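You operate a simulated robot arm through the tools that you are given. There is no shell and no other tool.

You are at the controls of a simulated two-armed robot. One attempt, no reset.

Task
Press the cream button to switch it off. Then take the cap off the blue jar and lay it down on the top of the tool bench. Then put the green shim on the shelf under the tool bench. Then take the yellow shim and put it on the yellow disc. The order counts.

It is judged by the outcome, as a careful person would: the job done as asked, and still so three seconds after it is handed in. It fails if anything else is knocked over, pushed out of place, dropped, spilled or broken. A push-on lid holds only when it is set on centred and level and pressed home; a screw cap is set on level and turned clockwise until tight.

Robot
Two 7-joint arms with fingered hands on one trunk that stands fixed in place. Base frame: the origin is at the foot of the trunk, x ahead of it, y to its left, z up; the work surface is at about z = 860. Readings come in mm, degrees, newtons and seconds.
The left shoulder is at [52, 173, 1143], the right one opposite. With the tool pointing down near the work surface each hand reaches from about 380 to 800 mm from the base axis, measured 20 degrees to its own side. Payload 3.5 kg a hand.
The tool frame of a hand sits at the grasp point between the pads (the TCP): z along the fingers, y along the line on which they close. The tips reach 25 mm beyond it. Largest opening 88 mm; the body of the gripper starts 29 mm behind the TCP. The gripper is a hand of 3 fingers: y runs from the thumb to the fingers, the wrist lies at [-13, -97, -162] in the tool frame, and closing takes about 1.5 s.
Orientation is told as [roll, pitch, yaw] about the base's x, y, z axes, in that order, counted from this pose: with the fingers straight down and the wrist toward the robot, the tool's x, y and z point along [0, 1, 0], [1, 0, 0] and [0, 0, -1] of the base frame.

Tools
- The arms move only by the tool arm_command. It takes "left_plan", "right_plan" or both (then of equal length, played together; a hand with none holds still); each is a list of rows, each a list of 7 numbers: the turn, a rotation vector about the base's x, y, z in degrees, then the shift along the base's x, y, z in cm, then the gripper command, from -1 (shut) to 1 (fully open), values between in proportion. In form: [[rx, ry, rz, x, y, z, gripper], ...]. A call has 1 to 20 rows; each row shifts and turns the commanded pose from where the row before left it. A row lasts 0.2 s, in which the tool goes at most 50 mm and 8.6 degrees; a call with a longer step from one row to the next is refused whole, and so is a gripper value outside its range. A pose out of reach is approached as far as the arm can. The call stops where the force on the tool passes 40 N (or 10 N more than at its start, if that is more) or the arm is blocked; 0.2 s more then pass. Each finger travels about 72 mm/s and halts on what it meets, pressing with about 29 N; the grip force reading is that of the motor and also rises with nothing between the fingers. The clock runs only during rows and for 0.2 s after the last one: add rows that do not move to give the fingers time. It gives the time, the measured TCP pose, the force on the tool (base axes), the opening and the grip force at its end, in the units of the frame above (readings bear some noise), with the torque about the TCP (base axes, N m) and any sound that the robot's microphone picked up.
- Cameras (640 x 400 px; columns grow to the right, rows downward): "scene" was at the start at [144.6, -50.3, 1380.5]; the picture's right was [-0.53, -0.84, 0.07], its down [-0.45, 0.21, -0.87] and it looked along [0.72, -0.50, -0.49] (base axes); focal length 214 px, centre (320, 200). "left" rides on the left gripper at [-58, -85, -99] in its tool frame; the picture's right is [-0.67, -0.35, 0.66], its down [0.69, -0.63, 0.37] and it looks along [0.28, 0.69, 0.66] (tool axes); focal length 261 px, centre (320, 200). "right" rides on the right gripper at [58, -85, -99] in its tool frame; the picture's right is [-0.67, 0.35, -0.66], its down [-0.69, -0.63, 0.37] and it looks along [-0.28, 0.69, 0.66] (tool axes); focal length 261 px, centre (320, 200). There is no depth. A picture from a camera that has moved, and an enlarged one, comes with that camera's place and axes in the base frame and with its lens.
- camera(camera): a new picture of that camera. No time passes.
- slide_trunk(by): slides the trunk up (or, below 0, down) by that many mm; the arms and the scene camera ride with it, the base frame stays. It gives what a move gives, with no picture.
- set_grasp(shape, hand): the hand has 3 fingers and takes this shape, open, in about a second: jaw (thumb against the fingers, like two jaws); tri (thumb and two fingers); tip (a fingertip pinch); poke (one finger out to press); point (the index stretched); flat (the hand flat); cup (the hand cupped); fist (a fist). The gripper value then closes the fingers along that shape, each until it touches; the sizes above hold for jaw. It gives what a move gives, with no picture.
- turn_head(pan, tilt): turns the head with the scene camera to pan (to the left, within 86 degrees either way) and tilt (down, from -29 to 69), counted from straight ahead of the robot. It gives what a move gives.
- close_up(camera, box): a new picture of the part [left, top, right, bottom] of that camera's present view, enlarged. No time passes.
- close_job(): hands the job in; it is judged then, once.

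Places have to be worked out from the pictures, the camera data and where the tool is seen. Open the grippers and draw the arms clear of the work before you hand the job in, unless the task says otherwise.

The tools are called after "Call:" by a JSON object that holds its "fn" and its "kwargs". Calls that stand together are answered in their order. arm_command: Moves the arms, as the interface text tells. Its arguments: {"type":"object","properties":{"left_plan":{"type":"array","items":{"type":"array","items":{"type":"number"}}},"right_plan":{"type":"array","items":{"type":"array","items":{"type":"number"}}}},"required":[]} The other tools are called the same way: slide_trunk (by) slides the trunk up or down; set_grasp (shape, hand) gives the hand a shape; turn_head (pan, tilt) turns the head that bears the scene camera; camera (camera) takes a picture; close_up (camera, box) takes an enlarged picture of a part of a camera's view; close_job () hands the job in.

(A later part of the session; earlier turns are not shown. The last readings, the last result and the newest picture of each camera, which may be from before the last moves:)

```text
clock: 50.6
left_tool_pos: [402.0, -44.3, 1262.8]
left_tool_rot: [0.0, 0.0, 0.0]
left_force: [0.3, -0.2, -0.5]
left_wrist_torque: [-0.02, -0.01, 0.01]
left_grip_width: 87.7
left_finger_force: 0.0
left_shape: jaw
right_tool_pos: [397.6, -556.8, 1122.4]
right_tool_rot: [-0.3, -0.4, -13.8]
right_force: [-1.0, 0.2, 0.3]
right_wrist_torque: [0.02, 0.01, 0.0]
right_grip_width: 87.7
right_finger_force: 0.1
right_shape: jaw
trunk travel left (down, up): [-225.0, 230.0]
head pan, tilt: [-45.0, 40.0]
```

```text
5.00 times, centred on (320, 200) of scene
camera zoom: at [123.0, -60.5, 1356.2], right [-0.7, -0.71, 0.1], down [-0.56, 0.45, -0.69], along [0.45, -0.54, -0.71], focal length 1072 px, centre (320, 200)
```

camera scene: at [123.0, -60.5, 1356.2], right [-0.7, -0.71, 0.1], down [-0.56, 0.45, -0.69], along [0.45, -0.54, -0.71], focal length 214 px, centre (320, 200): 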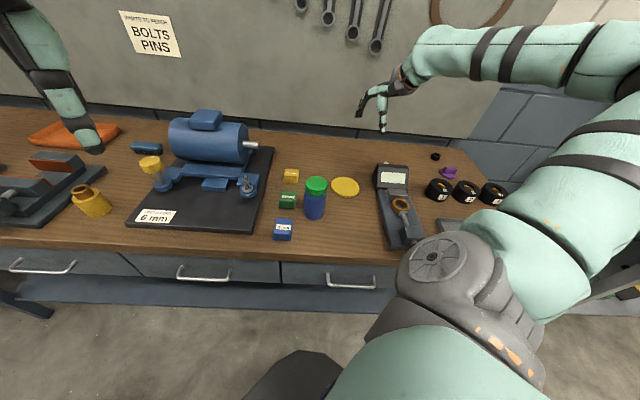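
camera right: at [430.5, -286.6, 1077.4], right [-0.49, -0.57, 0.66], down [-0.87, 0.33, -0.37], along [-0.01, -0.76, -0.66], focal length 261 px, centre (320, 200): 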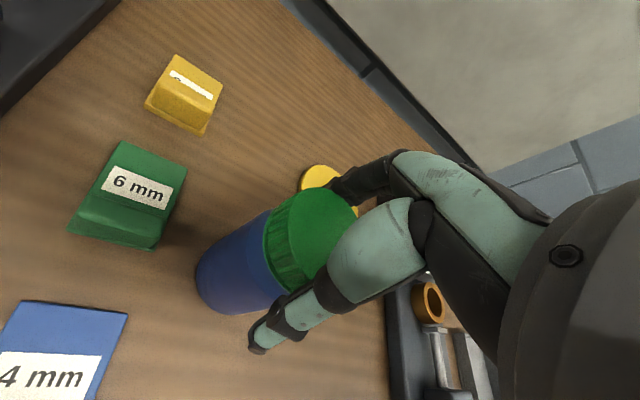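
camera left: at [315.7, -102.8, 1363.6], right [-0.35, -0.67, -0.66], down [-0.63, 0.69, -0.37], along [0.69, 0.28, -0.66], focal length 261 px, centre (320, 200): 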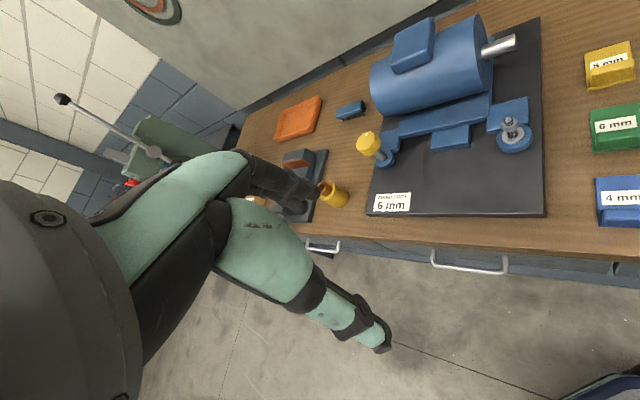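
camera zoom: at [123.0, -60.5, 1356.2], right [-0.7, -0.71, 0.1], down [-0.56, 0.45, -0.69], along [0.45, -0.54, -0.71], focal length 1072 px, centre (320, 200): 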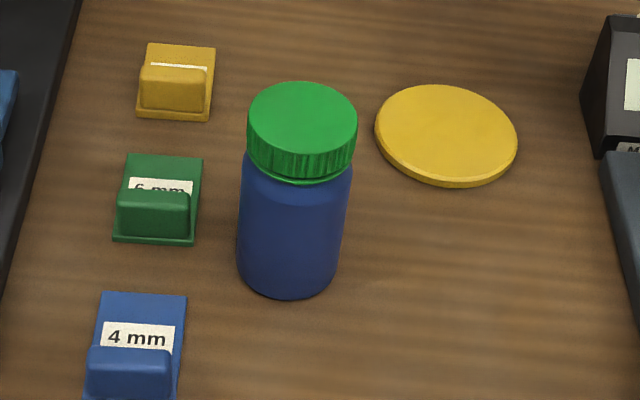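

The jar stands at about (409,-382) now, a few mm shifted. I bring the left hand to a staging pose above it with fingers pointing nearly horizontally toward -y (pitched 15° down).

Call:
{"fn": "arm_command", "kwargs": {"left_plan": [[0, 0, 5.75, 0, -2.5, -0.5, 1], [0, 0, 5.75, 0, -2.5, -0.5, 1], [-7.35, -1.5, 0, 0, -2.7, -1.5, 1], [-7.35, -1.5, 0, 0, -2.7, -1.5, 1], [-7.35, -1.5, 0, 0, -2.7, -1.5, 1], [-7.35, -1.5, 0, 0, -2.7, -1.5, 1], [-7.35, -1.5, 0, 0, -2.7, -1.5, 1], [-7.35, -1.5, 0, 0, -2.7, -1.5, 1], [-7.35, -1.5, 0, 0, -2.7, -1.5, 1], [-7.35, -1.5, 0, 0, -2.7, -1.5, 1], [-7.35, -1.5, 0, 0, -2.7, -1.5, 1], [-7.35, -1.5, 0, 0, -2.7, -1.5, 1], [0, 0, 0, 0, 0, 0, 1]]}}

Call:
{"fn": "camera", "kwargs": {"camera": "scene"}}

Call:
{"fn": "camera", "kwargs": {"camera": "left"}}

Call:
{"fn": "camera", "kwargs": {"camera": "right"}}

```text
clock: 53.4
left_tool_pos: [406.4, -363.0, 1103.0]
left_tool_rot: [-75.0, -0.1, 12.0]
left_force: [0.4, 0.0, 0.0]
left_wrist_torque: [-0.01, -0.01, -0.02]
left_grip_width: 87.8
left_finger_force: 0.0
left_shape: jaw
right_tool_pos: [398.5, -554.9, 1124.2]
right_tool_rot: [-0.2, -0.3, -13.7]
right_force: [0.6, 0.4, 0.4]
right_wrist_torque: [-0.03, 0.01, 0.03]
right_grip_width: 87.7
right_finger_force: 0.1
right_shape: jaw
trunk travel left (down, up): [-225.0, 230.0]
head pan, tilt: [-45.0, 40.0]
```

```text
taken
camera scene: at [122.5, -60.2, 1356.4], right [-0.7, -0.71, 0.1], down [-0.56, 0.45, -0.7], along [0.45, -0.54, -0.71], focal length 214 px, centre (320, 200)
```

scene: 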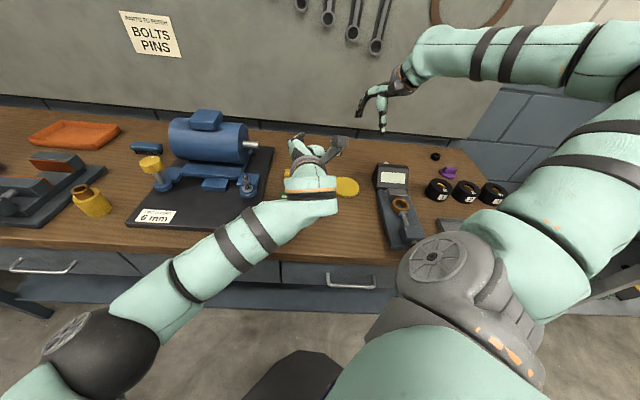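

```text
taken
camera left: at [305.9, -302.1, 1185.2], right [-0.17, -0.86, 0.48], down [-0.58, -0.3, -0.76], along [0.8, -0.41, -0.44], focal length 261 px, centre (320, 200)
```

left: 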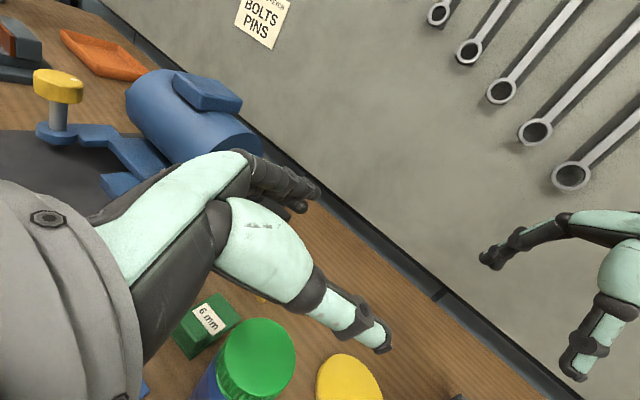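

```text
taken
camera right: at [328.7, -477.2, 1222.9], right [0.18, -0.73, 0.66], down [-0.77, -0.52, -0.37], along [0.61, -0.45, -0.65], focal length 261 px, centre (320, 200)
```

right: 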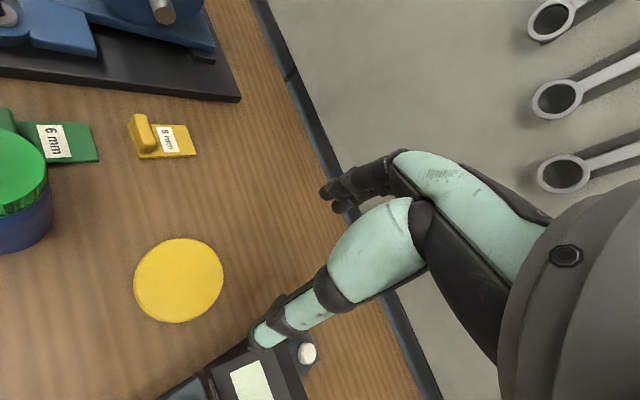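

The left hand staged well. I zoom in to judge the hand's thickness and clearance over the blue shim before descending.

Call:
{"fn": "close_up", "kwargs": {"camera": "scene", "box": [250, 110, 390, 240]}}

Call:
{"fn": "close_up", "kwargs": {"camera": "left", "box": [140, 240, 420, 400]}}

```text
3.08 times, centred on (320, 175) of scene
camera zoom: at [122.5, -60.2, 1356.4], right [-0.7, -0.71, 0.1], down [-0.56, 0.45, -0.7], along [0.45, -0.54, -0.71], focal length 660 px, centre (320, 277)
```

zoom: 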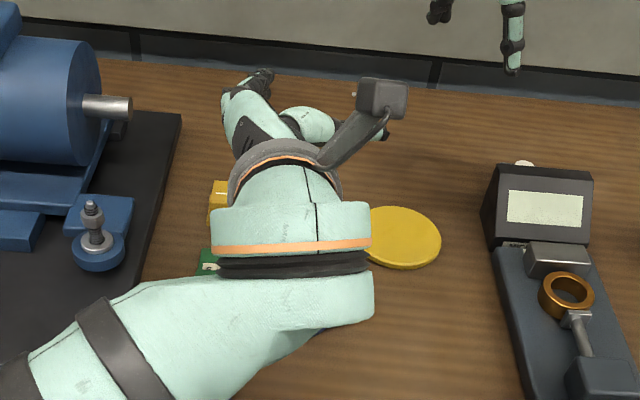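

```text
2.29 times, centred on (280, 320) of left
camera zoom: at [305.9, -302.1, 1185.2], right [-0.17, -0.86, 0.48], down [-0.58, -0.3, -0.76], along [0.8, -0.41, -0.44], focal length 596 px, centre (411, -74)
```

zoom: 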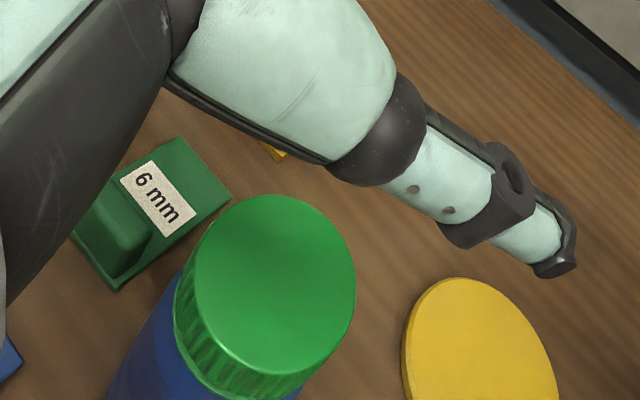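

I pitch the hand a bit more (20°) and lower it to z≈1000, straddling the cap, then check.

Call:
{"fn": "arm_command", "kwargs": {"left_plan": [[4.9, 1.0, 0, -0.27, -0.33, 0, 1], [0, 0, 0, 0, 0, -3.5, 1], [0, 0, 0, 0, 0, -3.5, 1], [0, 0, 0, 0, 0, -3.0, 1], [0, 0, 0, 0, 0, 0, 1]]}}

Call:
{"fn": "camera", "kwargs": {"camera": "left"}}

Call:
{"fn": "camera", "kwargs": {"camera": "right"}}

Call:
{"fn": "close_up", "kwargs": {"camera": "scene", "box": [250, 110, 390, 240]}}

```text
clock: 54.8
left_tool_pos: [444.1, -337.0, 991.5]
left_tool_rot: [-68.4, -2.0, 15.5]
left_force: [-0.2, 0.3, 3.6]
left_wrist_torque: [-0.1, 0.14, 0.0]
left_grip_width: 88.0
left_finger_force: 0.1
left_shape: jaw
right_tool_pos: [397.2, -555.9, 1122.1]
right_tool_rot: [-0.2, -0.3, -13.7]
right_force: [0.1, 0.0, -1.3]
right_wrist_torque: [0.0, 0.01, 0.01]
right_grip_width: 87.7
right_finger_force: 0.0
right_shape: jaw
trunk travel left (down, up): [-225.0, 230.0]
head pan, tilt: [-45.0, 40.0]
stopped in row 5 (left hand): the arm was blocked; the commanded pose is now the measured one
```

```text
taken
camera left: at [340.2, -292.7, 1079.1], right [-0.12, -0.92, 0.37], down [-0.56, -0.25, -0.79], along [0.82, -0.3, -0.48], focal length 261 px, centre (320, 200)
```

left: 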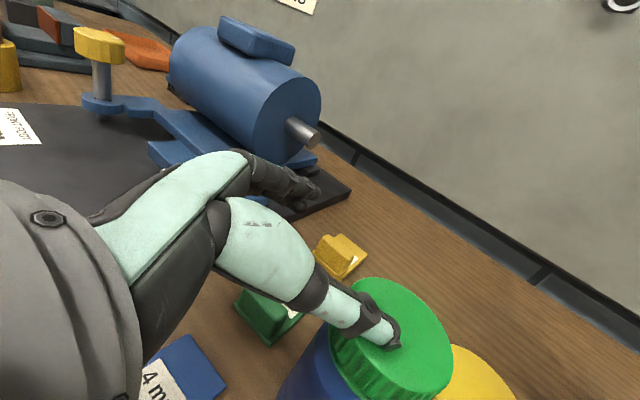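

```text
taken
camera right: at [328.6, -477.6, 1222.7], right [0.18, -0.73, 0.66], down [-0.77, -0.52, -0.37], along [0.61, -0.45, -0.66], focal length 261 px, centre (320, 200)
```

right: 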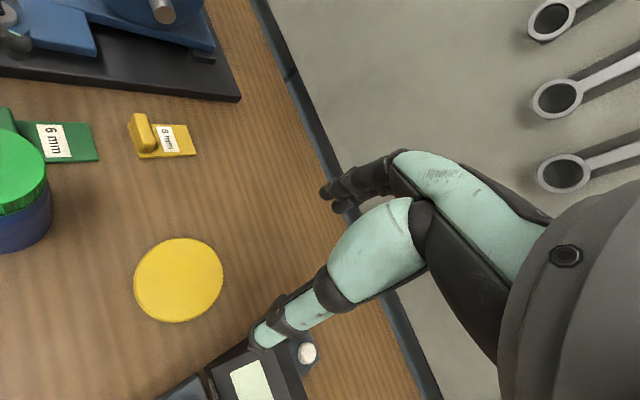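

```text
3.08 times, centred on (320, 175) of scene
camera zoom: at [122.5, -60.7, 1356.3], right [-0.7, -0.71, 0.1], down [-0.56, 0.45, -0.69], along [0.45, -0.54, -0.71], focal length 660 px, centre (320, 277)
```

zoom: 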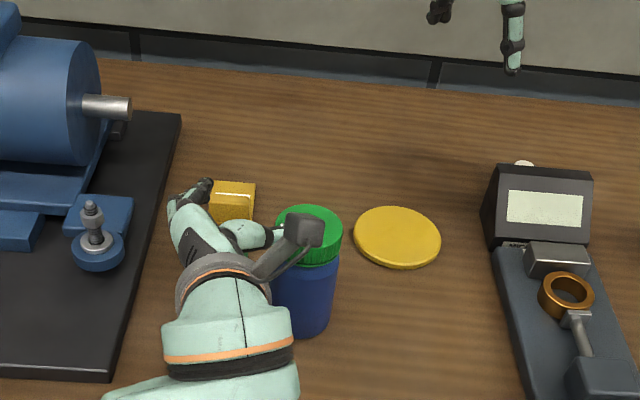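

The left arm got blocked on the way down and drifted so its thumb rests on the cap. I lift it straight up first.

Call:
{"fn": "arm_command", "kwargs": {"left_plan": [[0, 0, 0, 0, 0, 1.5, 1], [0, 0, 0, 0, 0, 3, 1], [0, 0, 0, 0, 0, 4, 1], [0, 0, 0, -1, 0, 3, 1], [0, 0, 0, 0, 0, 0, 1]]}}

Call:
{"fn": "camera", "kwargs": {"camera": "scene"}}

Call:
{"fn": "close_up", "kwargs": {"camera": "scene", "box": [270, 160, 370, 240]}}

Call:
{"fn": "camera", "kwargs": {"camera": "left"}}

```text
clock: 56.2
left_tool_pos: [471.4, -311.4, 1096.3]
left_tool_rot: [-67.0, -3.6, 19.2]
left_force: [0.1, 0.6, 0.1]
left_wrist_torque: [0.02, -0.02, 0.0]
left_grip_width: 87.7
left_finger_force: 0.0
left_shape: jaw
right_tool_pos: [397.6, -555.5, 1122.2]
right_tool_rot: [-0.4, -0.3, -13.7]
right_force: [-0.2, 0.0, -0.6]
right_wrist_torque: [0.01, -0.01, 0.01]
right_grip_width: 87.4
right_finger_force: 0.1
right_shape: jaw
trunk travel left (down, up): [-225.0, 230.0]
head pan, tilt: [-45.0, 40.0]
stopped in row 5 (left hand): the arm was blocked; the commanded pose is now the measured one
```

```text
taken
camera scene: at [123.0, -60.7, 1356.2], right [-0.7, -0.71, 0.1], down [-0.56, 0.45, -0.69], along [0.45, -0.54, -0.71], focal length 214 px, centre (320, 200)
```

scene: 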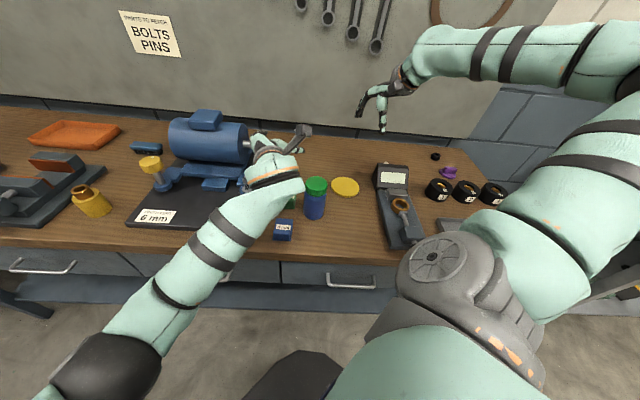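

```text
5.00 times, centred on (320, 200) of scene
camera zoom: at [123.0, -60.7, 1356.2], right [-0.7, -0.71, 0.1], down [-0.56, 0.45, -0.69], along [0.45, -0.54, -0.71], focal length 1072 px, centre (320, 200)
```

zoom: 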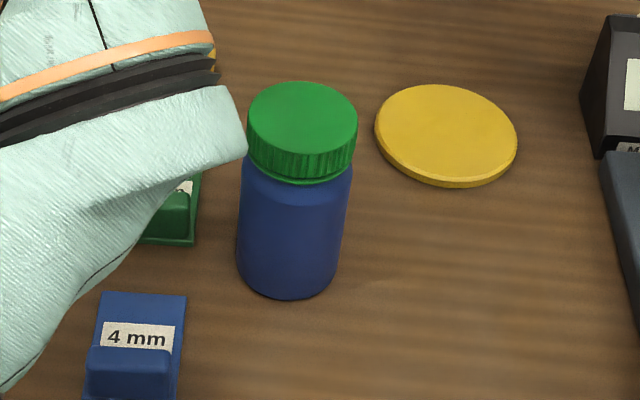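

```text
taken
camera left: at [363.0, -276.6, 1184.3], right [-0.07, -0.94, 0.34], down [-0.52, -0.26, -0.81], along [0.85, -0.23, -0.48], focal length 261 px, centre (320, 200)
```

left: 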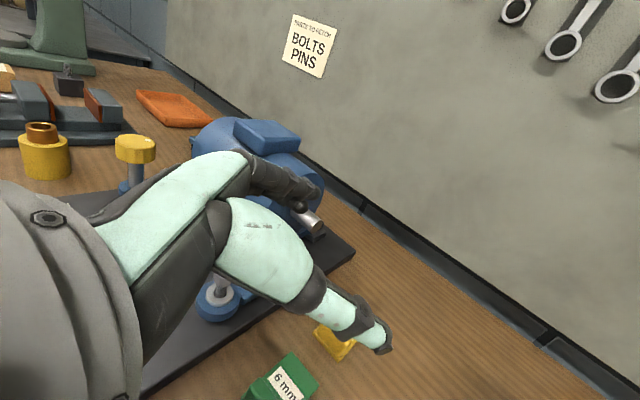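

The arm still behaves as if constrained in that posture. I retrace the left arm back toward its starting pose.

Call:
{"fn": "arm_command", "kwargs": {"left_plan": [[6.33, 2.19, 0, -0.69, 2.67, 1.67, 1], [6.33, 2.19, 0, -0.69, 2.67, 1.67, 1], [6.33, 2.19, 0, -0.69, 2.67, 1.67, 1], [6.33, 2.19, 0, -0.69, 2.67, 1.67, 1], [6.33, 2.19, 0, -0.69, 2.67, 1.67, 1], [6.33, 2.19, 0, -0.69, 2.67, 1.67, 1], [6.33, 2.19, 0, -0.69, 2.67, 1.67, 1], [6.33, 2.19, 0, -0.69, 2.67, 1.67, 1], [6.33, 2.19, 0, -0.69, 2.67, 1.67, 1], [6.33, 2.19, 0, -0.69, 2.67, 1.67, 1], [0, 0, 0, 0, 0, 0, 1]]}}

Call:
{"fn": "camera", "kwargs": {"camera": "scene"}}

```text
clock: 58.2
left_tool_pos: [576.0, -38.9, 1140.1]
left_tool_rot: [-0.5, 8.6, 26.9]
left_force: [-0.8, -1.1, 0.1]
left_wrist_torque: [-0.01, 0.0, -0.04]
left_grip_width: 87.8
left_finger_force: 0.0
left_shape: jaw
left hand out of reach, approached as far as the arm can: row 6, 7, 8, 9, 10
right_tool_pos: [400.7, -554.6, 1121.9]
right_tool_rot: [-0.2, -0.2, -13.7]
right_force: [0.5, 1.2, -0.3]
right_wrist_torque: [0.01, 0.02, 0.04]
right_grip_width: 87.7
right_finger_force: 0.1
right_shape: jaw
trunk travel left (down, up): [-225.0, 230.0]
head pan, tilt: [-45.0, 40.0]
stopped in row 10 (left hand): the arm was blocked; the commanded pose is now the measured one
```

```text
taken
camera scene: at [125.4, -60.0, 1356.0], right [-0.7, -0.71, 0.1], down [-0.56, 0.45, -0.69], along [0.45, -0.54, -0.71], focal length 214 px, centre (320, 200)
```

scene: 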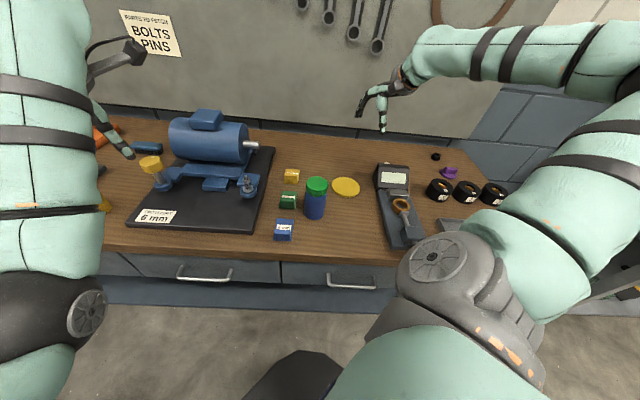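

The left arm is free of the bench but in an awkward posture. I bring it to a roomier natural pose up and to the left.

Call:
{"fn": "arm_command", "kwargs": {"left_plan": [[0.65, -1.28, -4.5, -1.5, 1.5, 1.5, 1], [0.65, -1.28, -4.5, -2, 2, 1.5, 1], [0.65, -1.28, -4.5, -2, 2.5, 1.5, 1], [0.65, -1.28, -4.5, -2.5, 2.5, 1.5, 1], [0.65, -1.28, -4.5, -2.5, 2.5, 1.5, 1], [0.65, -1.28, -4.5, -2.5, 2.5, 1.5, 1], [0, 0, 0, -1.5, 1, 1, 1], [0, 0, 0, 0, 0, 0, 1]]}}

Call:
{"fn": "camera", "kwargs": {"camera": "scene"}}

```text
clock: 59.8
left_tool_pos: [545.6, 187.9, 1182.9]
left_tool_rot: [2.3, 7.6, 9.4]
left_force: [0.1, -0.4, 0.5]
left_wrist_torque: [0.01, 0.03, 0.0]
left_grip_width: 87.7
left_finger_force: 0.1
left_shape: jaw
left hand out of reach, approached as far as the arm can: row 2, 3, 4, 5, 6, 7
right_tool_pos: [398.6, -555.5, 1121.6]
right_tool_rot: [-0.3, -0.2, -13.7]
right_force: [0.3, -0.3, -0.9]
right_wrist_torque: [0.01, 0.0, 0.04]
right_grip_width: 87.9
right_finger_force: 0.0
right_shape: jaw
trunk travel left (down, up): [-225.0, 230.0]
head pan, tilt: [-45.0, 40.0]
stopped in row 7 (left hand): the arm was blocked; the commanded pose is now the measured one
```

```text
taken
camera scene: at [123.2, -60.0, 1356.2], right [-0.7, -0.71, 0.1], down [-0.56, 0.45, -0.69], along [0.45, -0.54, -0.71], focal length 214 px, centre (320, 200)
```

scene: 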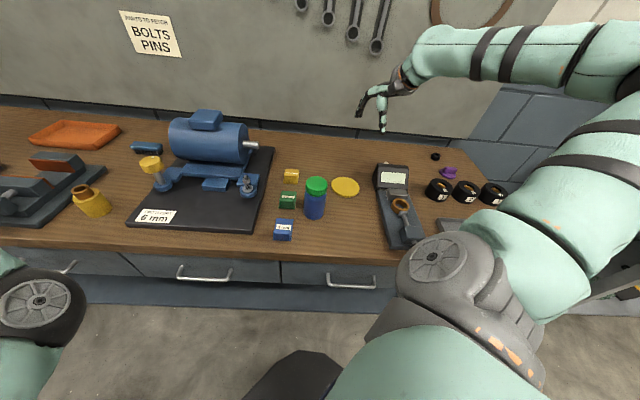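

The left arm is parked clear. Before another try, I zoom on the jar body to look for a texture mark that would reveal whether the jar itself spins.

Call:
{"fn": "close_up", "kwargs": {"camera": "scene", "box": [300, 172, 332, 222]}}

Call:
{"fn": "close_up", "kwargs": {"camera": "right", "box": [0, 120, 80, 260]}}

```text
8.00 times, centred on (316, 197) of scene
camera zoom: at [123.2, -60.0, 1356.2], right [-0.7, -0.71, 0.1], down [-0.56, 0.45, -0.69], along [0.45, -0.54, -0.71], focal length 1716 px, centre (352, 224)
```

zoom: 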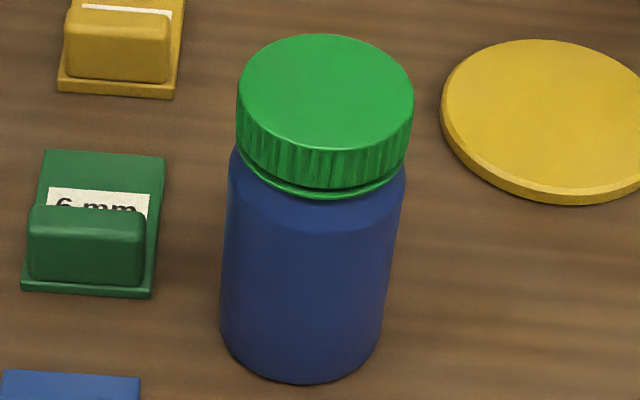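

```text
2.86 times, centred on (40, 190) of right
camera zoom: at [329.2, -476.9, 1222.8], right [0.18, -0.73, 0.66], down [-0.77, -0.52, -0.36], along [0.61, -0.45, -0.66], focal length 745 px, centre (1120, 229)
```

zoom: 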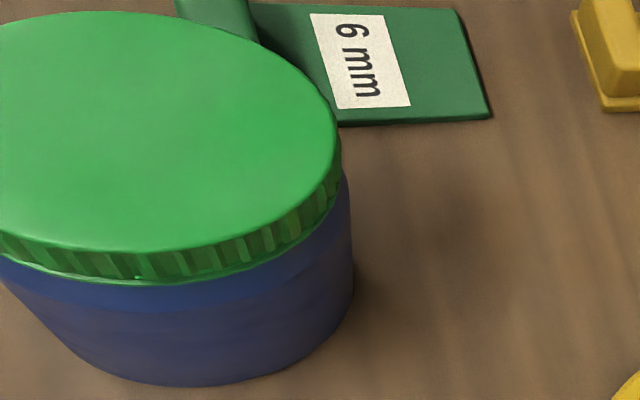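

Cap axis is at about (407,-380). I bring the right hand back above it at yaw ≈-65 for more turning strokes.

Call:
{"fn": "arm_command", "kwargs": {"right_plan": [[0, 0, -7.3, 0.12, 2.5, -0.3, 1], [0, 0, -7.3, 0.12, 2.5, -0.3, 1], [0, 0, -7.3, 0.12, 2.5, -0.3, 1], [0, 0, -7.3, 0.12, 2.5, -0.3, 1], [0, 0, -7.3, 0.12, 2.5, -0.3, 1], [0, 0, -7.3, 0.12, 2.5, -0.3, 1], [0, 0, -7.3, 0.12, 2.5, -0.3, 1], [0, 0, 0, 0, 0, 0, 1]]}}

Call:
{"fn": "camera", "kwargs": {"camera": "right"}}

Call:
{"fn": "camera", "kwargs": {"camera": "scene"}}

```text
clock: 61.6
left_tool_pos: [545.2, 185.5, 1185.6]
left_tool_rot: [2.4, 7.5, 9.3]
left_force: [0.8, 0.6, -0.9]
left_wrist_torque: [-0.02, -0.02, -0.02]
left_grip_width: 87.9
left_finger_force: 0.1
left_shape: jaw
right_tool_pos: [405.8, -380.8, 1102.8]
right_tool_rot: [-0.3, -0.3, -64.8]
right_force: [0.1, -0.7, -0.4]
right_wrist_torque: [0.02, -0.03, 0.0]
right_grip_width: 87.8
right_finger_force: 0.0
right_shape: jaw
trunk travel left (down, up): [-225.0, 230.0]
head pan, tilt: [-45.0, 40.0]
```

```text
taken
camera right: at [422.6, -277.6, 1201.8], right [-0.46, -0.6, 0.66], down [-0.89, 0.28, -0.37], along [0.03, -0.75, -0.66], focal length 261 px, centre (320, 200)
```

right: 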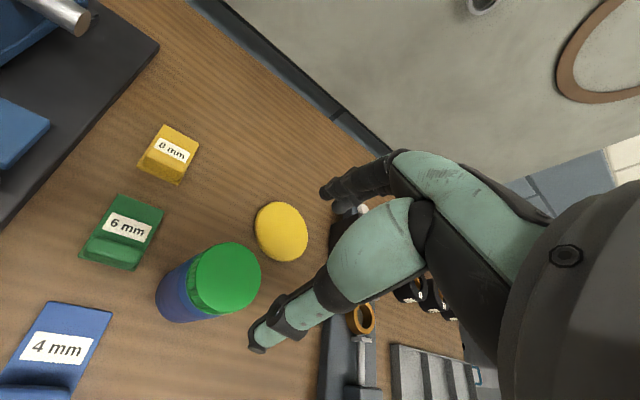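

```text
taken
camera scene: at [122.5, -61.1, 1356.3], right [-0.7, -0.71, 0.1], down [-0.56, 0.46, -0.69], along [0.45, -0.54, -0.71], focal length 214 px, centre (320, 200)
```

scene: 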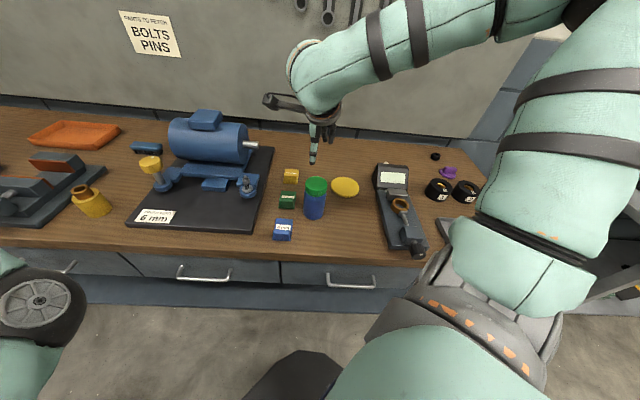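

The earlier grip may have had fingertips overlapping the jar's shoulder (cap bottom at z≈955, tips at ≈951). This time I grip higher, TCP z≈987, so only the cap is held.

Call:
{"fn": "arm_command", "kwargs": {"right_plan": [[0, 0, 0, 0.1, 0.1, -3, 1], [0, 0, 0, 0, 0, -3, 1], [0, 0, 0, 0, 0, -3, 1], [0, 0, 0, 0, 0, -2.5, 1], [0, 0, 0, 0, 0, 0, 1]]}}

Call:
{"fn": "close_up", "kwargs": {"camera": "right", "box": [180, 160, 400, 350]}}

Call:
{"fn": "close_up", "kwargs": {"camera": "scene", "box": [270, 150, 370, 230]}}

```text
clock: 62.8
left_tool_pos: [544.8, 186.5, 1183.9]
left_tool_rot: [2.4, 7.5, 9.3]
left_force: [0.0, -0.1, 0.7]
left_wrist_torque: [0.03, 0.01, -0.04]
left_grip_width: 88.0
left_finger_force: 0.1
left_shape: jaw
right_tool_pos: [408.2, -378.0, 987.8]
right_tool_rot: [-0.3, -0.3, -64.8]
right_force: [0.6, 0.2, 1.0]
right_wrist_torque: [0.01, 0.05, 0.02]
right_grip_width: 87.7
right_finger_force: 0.1
right_shape: jaw
trunk travel left (down, up): [-225.0, 230.0]
head pan, tilt: [-45.0, 40.0]
```

```text
2.11 times, centred on (290, 255) of right
camera zoom: at [424.3, -275.1, 1087.6], right [-0.46, -0.6, 0.66], down [-0.89, 0.28, -0.37], along [0.04, -0.75, -0.66], focal length 549 px, centre (383, 84)
```

zoom: 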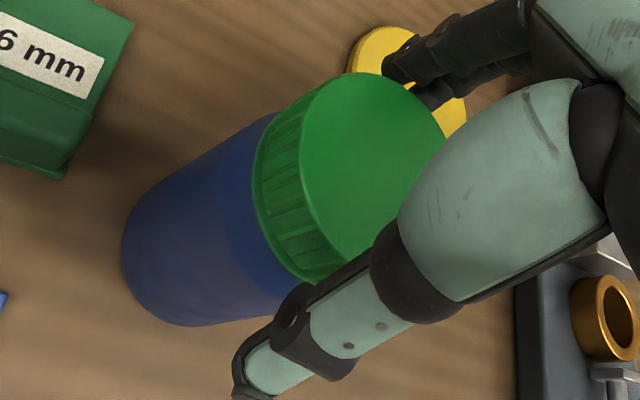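

```text
5.00 times, centred on (320, 190) of scene
camera zoom: at [122.5, -60.5, 1356.3], right [-0.7, -0.71, 0.1], down [-0.56, 0.45, -0.7], along [0.45, -0.54, -0.71], focal length 1072 px, centre (320, 250)
```

zoom: 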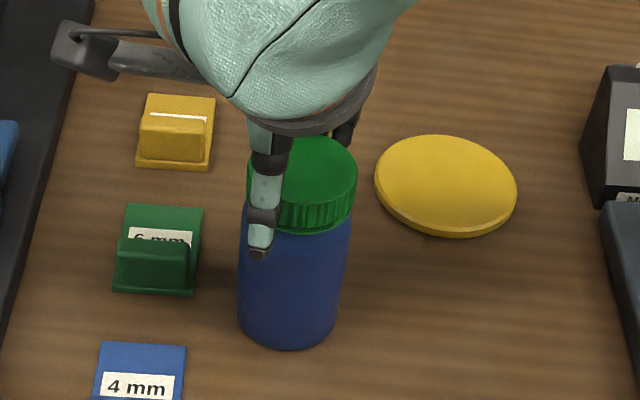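

Positioned with the fingers around the upper cap. I close and look at where the tips land.

Call:
{"fn": "arm_command", "kwargs": {"right_plan": [[0, 0, 0, 0, 0, 0, -1], [0, 0, 0, 0, 0, 0, -1], [0, 0, 0, 0, 0, 0, -1], [0, 0, 0, 0, 0, 0, -1], [0, 0, 0, 0, 0, 0, -1], [0, 0, 0, 0, 0, 0, -1]]}}

Call:
{"fn": "close_up", "kwargs": {"camera": "right", "box": [180, 160, 400, 350]}}

Call:
{"fn": "close_up", "kwargs": {"camera": "scene", "box": [290, 150, 350, 220]}}

```text
clock: 64.2
left_tool_pos: [546.5, 186.3, 1184.2]
left_tool_rot: [2.4, 7.4, 9.2]
left_force: [0.1, -0.1, 0.0]
left_wrist_torque: [0.0, 0.0, -0.01]
left_grip_width: 87.8
left_finger_force: 0.1
left_shape: jaw
right_tool_pos: [409.2, -378.8, 987.7]
right_tool_rot: [-0.3, -0.3, -64.8]
right_force: [0.7, -1.1, -0.1]
right_wrist_torque: [-0.09, -0.02, 0.02]
right_grip_width: 50.5
right_finger_force: 28.9
right_shape: jaw
trunk travel left (down, up): [-225.0, 230.0]
head pan, tilt: [-45.0, 40.0]
```

```text
2.11 times, centred on (290, 255) of right
camera zoom: at [424.8, -275.5, 1087.4], right [-0.46, -0.6, 0.66], down [-0.89, 0.28, -0.37], along [0.04, -0.75, -0.66], focal length 549 px, centre (383, 84)
```

zoom: 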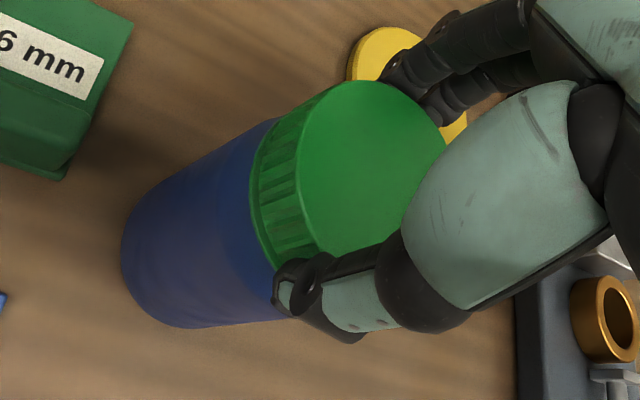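

```text
5.71 times, centred on (320, 185) of scene
camera zoom: at [123.1, -60.9, 1356.2], right [-0.7, -0.71, 0.1], down [-0.56, 0.45, -0.69], along [0.45, -0.54, -0.71], focal length 1226 px, centre (320, 286)
```

zoom: 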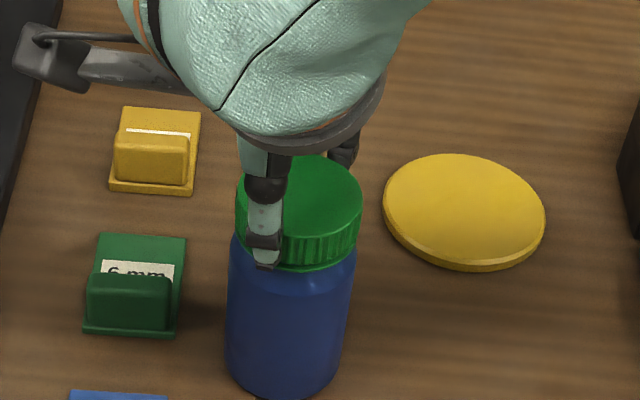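

The thumb tip still reaches the cap's bottom rim, so earlier grips indeed caught the jar. I open, raise 5 mm more and close again.

Call:
{"fn": "arm_command", "kwargs": {"right_plan": [[0, 0, 0, 0, 0, 0, 0.6], [0, 0, 0, 0, 0, 0, 0.6], [0, 0, 0, 0, 0, 0, 0.6], [0, 0, 0, 0, 0, 0.6, 0.6], [0, 0, 0, 0, 0, 0, -1], [0, 0, 0, 0, 0, 0, -1], [0, 0, 0, 0, 0, 0, -1], [0, 0, 0, 0, 0, 0, -1], [0, 0, 0, 0, 0, 0, -1]]}}

Call:
{"fn": "close_up", "kwargs": {"camera": "right", "box": [180, 160, 400, 350]}}

Call:
{"fn": "close_up", "kwargs": {"camera": "scene", "box": [290, 150, 350, 220]}}

```text
clock: 66.2
left_tool_pos: [546.1, 185.2, 1184.0]
left_tool_rot: [2.3, 7.5, 9.3]
left_force: [0.0, 0.7, -0.1]
left_wrist_torque: [-0.03, 0.01, 0.0]
left_grip_width: 87.8
left_finger_force: 0.0
left_shape: jaw
right_tool_pos: [408.5, -379.1, 993.8]
right_tool_rot: [-0.2, -0.3, -64.8]
right_force: [1.3, -0.9, -0.1]
right_wrist_torque: [-0.08, -0.02, 0.0]
right_grip_width: 50.1
right_finger_force: 28.6
right_shape: jaw
trunk travel left (down, up): [-225.0, 230.0]
head pan, tilt: [-45.0, 40.0]
```

```text
2.11 times, centred on (290, 255) of right
camera zoom: at [424.3, -276.0, 1093.7], right [-0.46, -0.6, 0.66], down [-0.89, 0.28, -0.37], along [0.04, -0.75, -0.66], focal length 549 px, centre (383, 84)
```

zoom: 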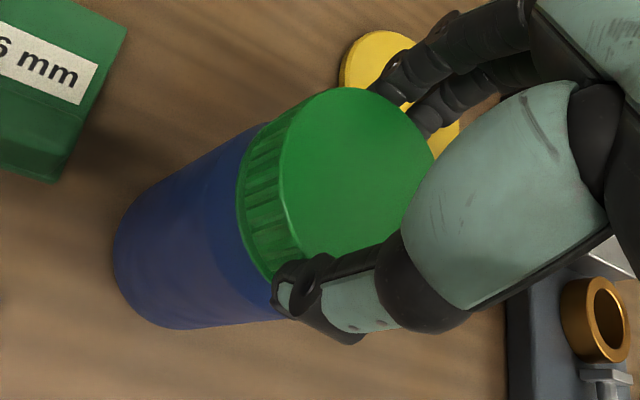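

```text
5.71 times, centred on (320, 185) of scene
camera zoom: at [123.1, -60.9, 1356.2], right [-0.7, -0.71, 0.1], down [-0.56, 0.45, -0.69], along [0.45, -0.54, -0.71], focal length 1226 px, centre (320, 286)
```

zoom: 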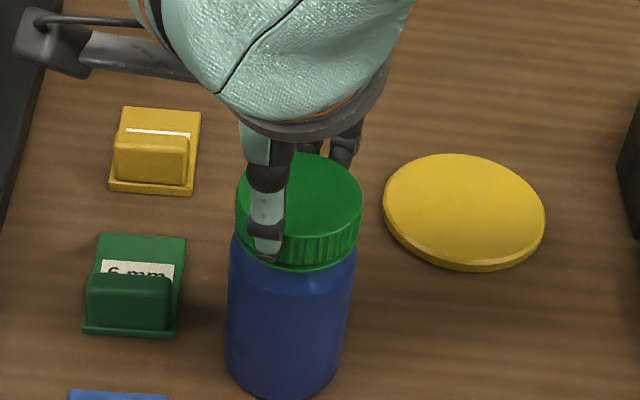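

Now the grip is on the cap only. I turn counter-clockwise and watch the torque.

Call:
{"fn": "arm_command", "kwargs": {"right_plan": [[0, 0, 5, 0, 0, 0, -1], [0, 0, 5, 0, 0, 0, -1], [0, 0, 5, 0, 0, 0, -1], [0, 0, 7.5, 0, 0, 0, -1], [0, 0, 7.5, 0, 0, 0, -1]]}}

Call:
{"fn": "close_up", "kwargs": {"camera": "right", "box": [180, 160, 400, 350]}}

Call:
{"fn": "close_up", "kwargs": {"camera": "scene", "box": [290, 150, 350, 220]}}

```text
clock: 67.4
left_tool_pos: [544.3, 186.0, 1184.6]
left_tool_rot: [2.3, 7.4, 9.4]
left_force: [-0.5, -0.6, -0.2]
left_wrist_torque: [-0.02, 0.02, -0.03]
left_grip_width: 88.1
left_finger_force: 0.0
left_shape: jaw
right_tool_pos: [408.1, -379.6, 993.1]
right_tool_rot: [-0.4, -0.3, -34.7]
right_force: [0.0, 1.2, 1.6]
right_wrist_torque: [0.1, 0.14, 0.0]
right_grip_width: 50.2
right_finger_force: 29.1
right_shape: jaw
trunk travel left (down, up): [-225.0, 230.0]
head pan, tilt: [-45.0, 40.0]
```

```text
2.11 times, centred on (290, 255) of right
camera zoom: at [370.1, -281.4, 1092.7], right [-0.1, -0.74, 0.66], down [-0.91, -0.21, -0.37], along [0.41, -0.64, -0.65], focal length 549 px, centre (383, 84)
```

zoom: 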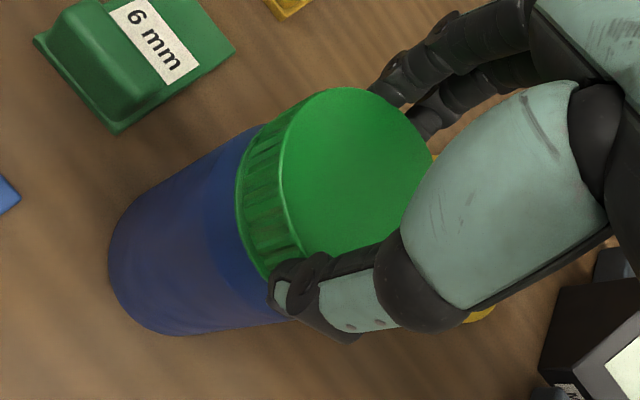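

```text
5.71 times, centred on (320, 185) of scene
camera zoom: at [122.2, -60.7, 1356.3], right [-0.7, -0.71, 0.1], down [-0.56, 0.45, -0.7], along [0.45, -0.54, -0.71], focal length 1226 px, centre (320, 286)
```

zoom: 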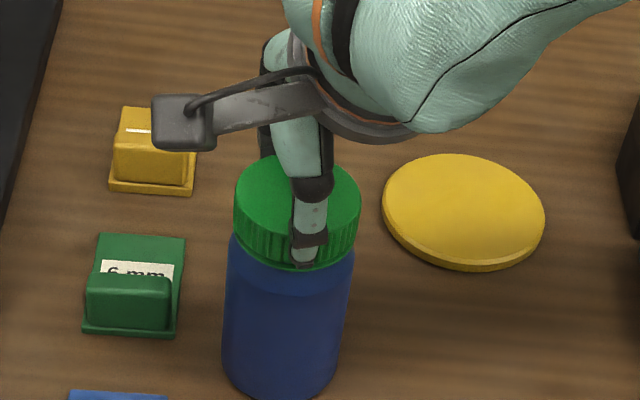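

Grip stays steady. I keep turning to about yaw +30.

Call:
{"fn": "arm_command", "kwargs": {"right_plan": [[0, 0, 7.5, 0, 0, 0, -1], [0, 0, 7.5, 0, 0, 0, -1], [0, 0, 7.5, 0, 0, 0, -1], [0, 0, 7.5, 0, 0, 0, -1], [0, 0, 7.5, 0, 0, 0, -1], [0, 0, 7.5, 0, 0, 0, -1], [0, 0, 7.5, 0, 0, 0, -1], [0, 0, 7.5, 0, 0, 0, -1]]}}

Call:
{"fn": "close_up", "kwargs": {"camera": "right", "box": [180, 160, 400, 350]}}

Call:
{"fn": "close_up", "kwargs": {"camera": "scene", "box": [290, 150, 350, 220]}}

```text
clock: 69.2
left_tool_pos: [545.6, 186.2, 1185.0]
left_tool_rot: [2.4, 7.5, 9.3]
left_force: [0.1, -0.7, 0.6]
left_wrist_torque: [0.01, 0.0, -0.01]
left_grip_width: 87.8
left_finger_force: 0.0
left_shape: jaw
right_tool_pos: [407.9, -379.6, 992.3]
right_tool_rot: [-0.3, -0.4, 25.3]
right_force: [-1.2, -1.3, 1.9]
right_wrist_torque: [-0.06, 0.09, -0.02]
right_grip_width: 49.8
right_finger_force: 29.0
right_shape: jaw
trunk travel left (down, up): [-225.0, 230.0]
head pan, tilt: [-45.0, 40.0]
```

```text
2.11 times, centred on (290, 255) of right
camera zoom: at [304.9, -362.8, 1092.8], right [0.6, -0.46, 0.66], down [-0.27, -0.89, -0.37], along [0.76, 0.04, -0.65], focal length 549 px, centre (383, 84)
```

zoom: 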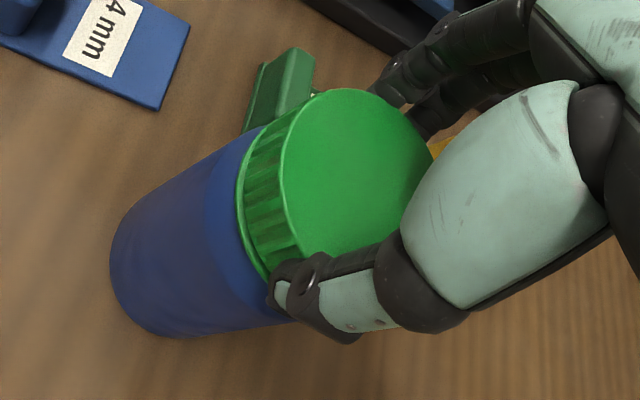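

```text
5.71 times, centred on (320, 185) of scene
camera zoom: at [122.2, -61.4, 1356.3], right [-0.7, -0.71, 0.1], down [-0.56, 0.46, -0.69], along [0.45, -0.54, -0.71], focal length 1226 px, centre (320, 286)
```

zoom: 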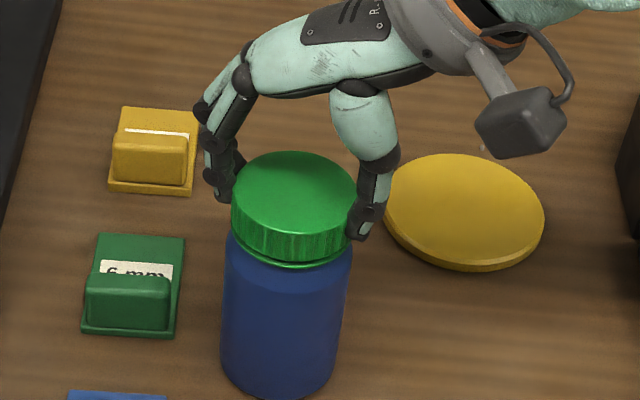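

I zoom strongly on the seam from the head camera and right camera.

Call:
{"fn": "close_up", "kwargs": {"camera": "scene", "box": [304, 170, 330, 190]}}

Call:
{"fn": "close_up", "kwargs": {"camera": "right", "box": [240, 210, 290, 270]}}

```text
16.00 times, centred on (317, 180) of scene
camera zoom: at [122.2, -61.4, 1356.3], right [-0.7, -0.71, 0.1], down [-0.56, 0.46, -0.69], along [0.45, -0.54, -0.71], focal length 3432 px, centre (368, 520)
```

zoom: 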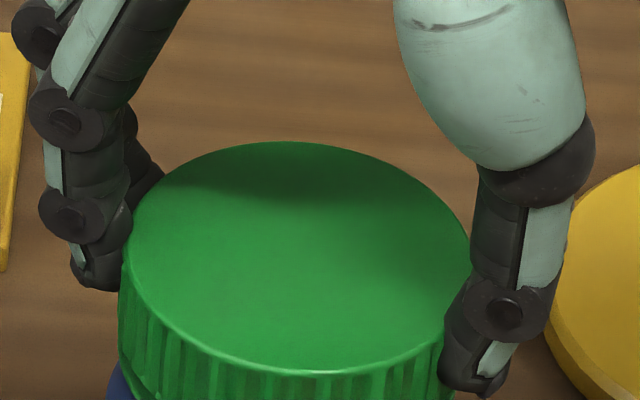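

```text
6.67 times, centred on (265, 240) of right
camera zoom: at [304.9, -362.8, 1092.8], right [0.6, -0.46, 0.66], down [-0.27, -0.89, -0.37], along [0.76, 0.04, -0.65], focal length 1738 px, centre (687, -67)
```

zoom: 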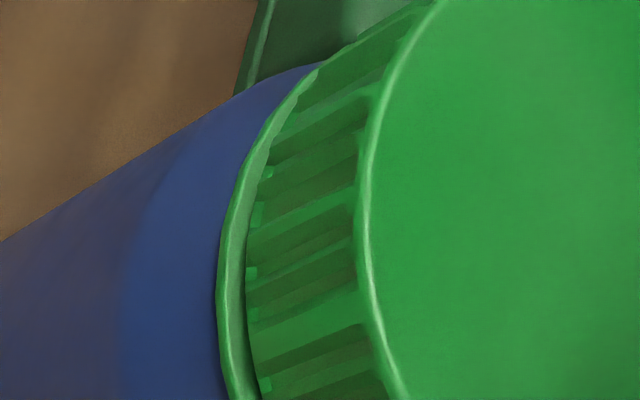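

I do a lift test again with this cap-only grip.

Call:
{"fn": "arm_command", "kwargs": {"right_plan": [[0, 0, 0, 0, 0, 0.2, -1], [0, 0, 0, 0, 0, 0.2, -1], [0, 0, 0, 0, 0, 0.2, -1], [0, 0, 0, 0, 0, 0, -1]]}}

Call:
{"fn": "close_up", "kwargs": {"camera": "right", "box": [180, 160, 400, 350]}}

Call:
{"fn": "close_up", "kwargs": {"camera": "scene", "box": [290, 150, 350, 220]}}

```text
clock: 70.2
left_tool_pos: [544.5, 185.5, 1184.2]
left_tool_rot: [2.4, 7.6, 9.3]
left_force: [0.3, -0.3, -0.3]
left_wrist_torque: [0.0, 0.0, -0.02]
left_grip_width: 87.8
left_finger_force: 0.1
left_shape: jaw
right_tool_pos: [407.9, -380.4, 998.1]
right_tool_rot: [-0.3, -0.2, 25.2]
right_force: [0.6, 0.8, -4.7]
right_wrist_torque: [0.01, 0.01, 0.01]
right_grip_width: 49.8
right_finger_force: 29.0
right_shape: jaw
trunk travel left (down, up): [-225.0, 230.0]
head pan, tilt: [-45.0, 40.0]
```

```text
2.11 times, centred on (290, 255) of right
camera zoom: at [305.8, -362.8, 1098.5], right [0.6, -0.46, 0.66], down [-0.28, -0.89, -0.37], along [0.75, 0.04, -0.66], focal length 549 px, centre (383, 84)
```

zoom: 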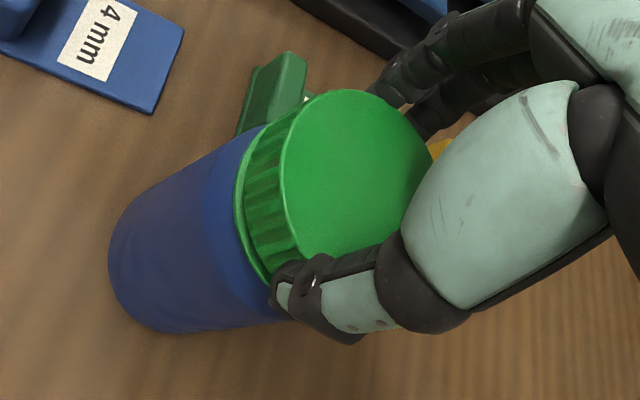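

```text
5.71 times, centred on (320, 185) of scene
camera zoom: at [123.5, -61.3, 1356.1], right [-0.7, -0.71, 0.1], down [-0.56, 0.46, -0.69], along [0.45, -0.54, -0.71], focal length 1226 px, centre (320, 286)
```

zoom: 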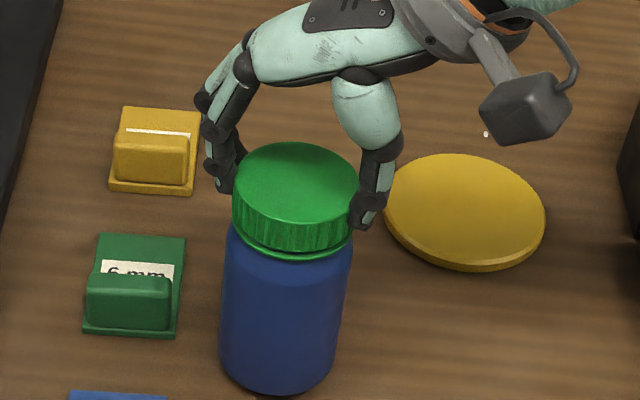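

The jar (≈4.8 N) still hangs on. I set it down, ratchet back, and next turn while pressing down so the table friction holds the jar.

Call:
{"fn": "arm_command", "kwargs": {"right_plan": [[0, 0, 0, 0, 0, -0.2, -1], [0, 0, 0, 0, 0, -0.2, -1], [0, 0, 0, 0, 0, -0.2, -1], [0, 0, 0, 0, 0, 0, -1], [0, 0, 0, 0, 0, 0, 0.6], [0, 0, 0, 0, 0, 0, 0.6], [0, 0, 0, 0, 0, 0, 0.6], [0, 0, 0, 0, 0, 0, 0.6]]}}

Call:
{"fn": "arm_command", "kwargs": {"right_plan": [[0, 0, -7.5, 0, 0, 0, 0.6], [0, 0, -7.5, 0, 0, 0, 0.6], [0, 0, -7.5, 0, 0, 0, 0.6], [0, 0, -7.5, 0, 0, 0, 0.6], [0, 0, -7.5, 0, 0, 0, 0.6], [0, 0, -7.5, 0, 0, 0, 0.6], [0, 0, -7.5, 0, 0, 0, 0.6], [0, 0, -7.5, 0, 0, 0, 0.6], [0, 0, -7.5, 0, 0, 0, 0.6], [0, 0, -7.5, 0, 0, 0, 0.6], [0, 0, -7.5, 0, 0, 0, 0.6], [0, 0, 0, 0, 0, 0, 0.6]]}}

Call:
{"fn": "close_up", "kwargs": {"camera": "right", "box": [180, 160, 400, 350]}}

Call:
{"fn": "close_up", "kwargs": {"camera": "scene", "box": [290, 150, 350, 220]}}

```text
clock: 72.0
left_tool_pos: [546.4, 185.6, 1184.5]
left_tool_rot: [2.3, 7.5, 9.4]
left_force: [0.2, -0.4, 0.1]
left_wrist_torque: [-0.01, -0.02, 0.01]
left_grip_width: 87.8
left_finger_force: 0.1
left_shape: jaw
right_tool_pos: [407.9, -380.0, 993.6]
right_tool_rot: [-0.3, -0.3, 25.1]
right_force: [0.8, 0.7, -0.4]
right_wrist_torque: [0.06, -0.01, 0.01]
right_grip_width: 70.3
right_finger_force: 0.1
right_shape: jaw
trunk travel left (down, up): [-225.0, 230.0]
head pan, tilt: [-45.0, 40.0]
```

```text
clock: 74.6
left_tool_pos: [545.5, 186.2, 1183.4]
left_tool_rot: [2.4, 7.5, 9.3]
left_force: [-0.2, 0.1, -0.2]
left_wrist_torque: [-0.02, 0.02, -0.01]
left_grip_width: 87.9
left_finger_force: 0.0
left_shape: jaw
right_tool_pos: [406.1, -380.1, 992.8]
right_tool_rot: [-0.3, -0.3, -57.4]
right_force: [-0.8, 0.2, 0.7]
right_wrist_torque: [-0.01, 0.02, 0.02]
right_grip_width: 70.1
right_finger_force: 0.0
right_shape: jaw
trunk travel left (down, up): [-225.0, 230.0]
head pan, tilt: [-45.0, 40.0]
```

```text
2.11 times, centred on (290, 255) of right
camera zoom: at [410.1, -275.2, 1093.2], right [-0.38, -0.65, 0.66], down [-0.92, 0.16, -0.37], along [0.13, -0.74, -0.66], focal length 549 px, centre (383, 84)
```

zoom: 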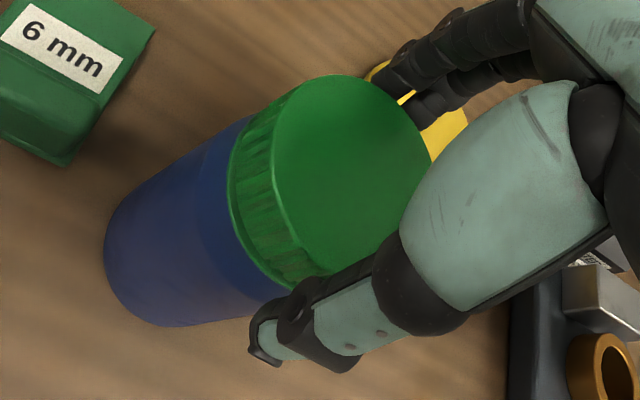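

```text
5.71 times, centred on (320, 185) of scene
camera zoom: at [122.7, -60.9, 1356.3], right [-0.7, -0.71, 0.1], down [-0.56, 0.45, -0.69], along [0.45, -0.54, -0.71], focal length 1226 px, centre (320, 286)
```

zoom: 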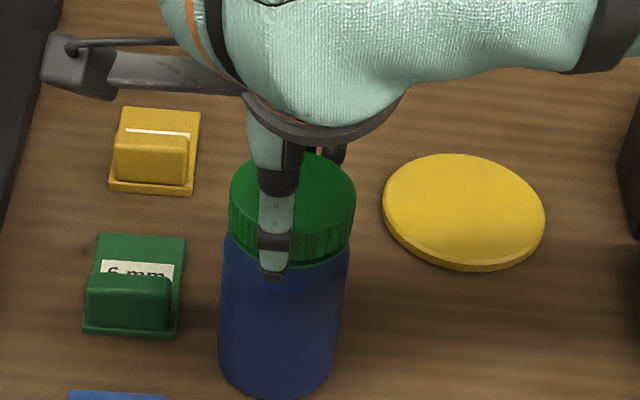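

Back at yaw -57. I close on the cap and press down gently to find the push force.

Call:
{"fn": "arm_command", "kwargs": {"right_plan": [[0, 0, 0, 0, 0, 0, -1], [0, 0, 0, 0, 0, 0, -1], [0, 0, 0, 0, 0, 0, -1], [0, 0, 0, 0, 0, 0, -1], [0, 0, 0, 0, 0, 0, -1], [0, 0, 0, 0, 0, -0.2, -1], [0, 0, 0, 0, 0, -0.2, -1], [0, 0, 0, 0, 0, 0, -1]]}}

```text
clock: 76.4
left_tool_pos: [544.0, 187.1, 1184.7]
left_tool_rot: [2.3, 7.5, 9.3]
left_force: [0.2, -0.3, 0.9]
left_wrist_torque: [-0.04, 0.02, 0.01]
left_grip_width: 87.7
left_finger_force: 0.1
left_shape: jaw
right_tool_pos: [406.3, -378.4, 991.7]
right_tool_rot: [-0.2, -0.5, -57.3]
right_force: [1.8, -2.7, 17.2]
right_wrist_torque: [-0.09, -0.06, 0.0]
right_grip_width: 50.4
right_finger_force: 28.6
right_shape: jaw
trunk travel left (down, up): [-225.0, 230.0]
head pan, tilt: [-45.0, 40.0]
```

Pressing with about 17 N. Now I turn counter-clockwise 15° under this load and read the torque.

Call:
{"fn": "arm_command", "kwargs": {"right_plan": [[0, 0, 5, 0, 0, 0, -1], [0, 0, 5, 0, 0, 0, -1], [0, 0, 5, 0, 0, 0, -1]]}}

Call:
{"fn": "arm_command", "kwargs": {"right_plan": [[0, 0, 7.5, 0, 0, 0, -1], [0, 0, 7.5, 0, 0, 0, -1], [0, 0, 7.5, 0, 0, 0, -1], [0, 0, 7.5, 0, 0, 0, -1]]}}

Call:
{"fn": "close_up", "kwargs": {"camera": "right", "box": [180, 160, 400, 350]}}

```text
clock: 77.2
left_tool_pos: [543.9, 187.4, 1185.5]
left_tool_rot: [2.3, 7.5, 9.3]
left_force: [-0.1, -0.4, 0.4]
left_wrist_torque: [-0.01, -0.01, 0.0]
left_grip_width: 87.9
left_finger_force: 0.1
left_shape: jaw
right_tool_pos: [406.4, -377.9, 990.6]
right_tool_rot: [-0.4, -0.4, -42.3]
right_force: [2.5, -2.1, 21.9]
right_wrist_torque: [-0.07, -0.1, -0.17]
right_grip_width: 50.3
right_finger_force: 29.1
right_shape: jaw
trunk travel left (down, up): [-225.0, 230.0]
head pan, tilt: [-45.0, 40.0]
```

```text
clock: 78.2
left_tool_pos: [544.0, 187.5, 1185.8]
left_tool_rot: [2.2, 7.5, 9.3]
left_force: [-0.6, 0.5, 0.2]
left_wrist_torque: [-0.02, -0.02, -0.01]
left_grip_width: 88.0
left_finger_force: 0.1
left_shape: jaw
right_tool_pos: [407.1, -377.9, 989.4]
right_tool_rot: [-0.4, -0.4, -12.2]
right_force: [3.2, -1.3, 26.9]
right_wrist_torque: [0.04, -0.12, -0.09]
right_grip_width: 50.4
right_finger_force: 28.7
right_shape: jaw
trunk travel left (down, up): [-225.0, 230.0]
head pan, tilt: [-45.0, 40.0]
```

```text
2.11 times, centred on (290, 255) of right
camera zoom: at [335.0, -301.5, 1089.2], right [0.19, -0.72, 0.66], down [-0.76, -0.54, -0.37], along [0.62, -0.43, -0.65], focal length 549 px, centre (383, 84)
```

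zoom: 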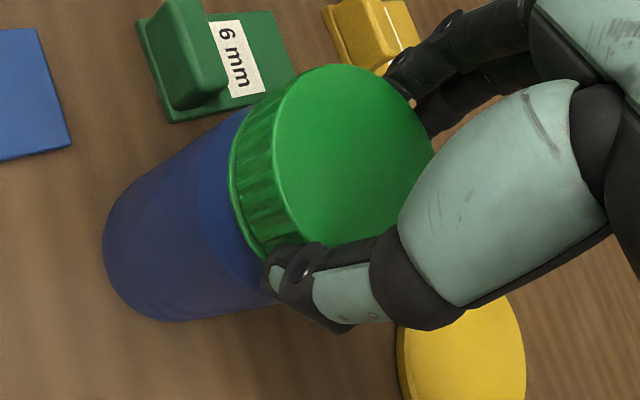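

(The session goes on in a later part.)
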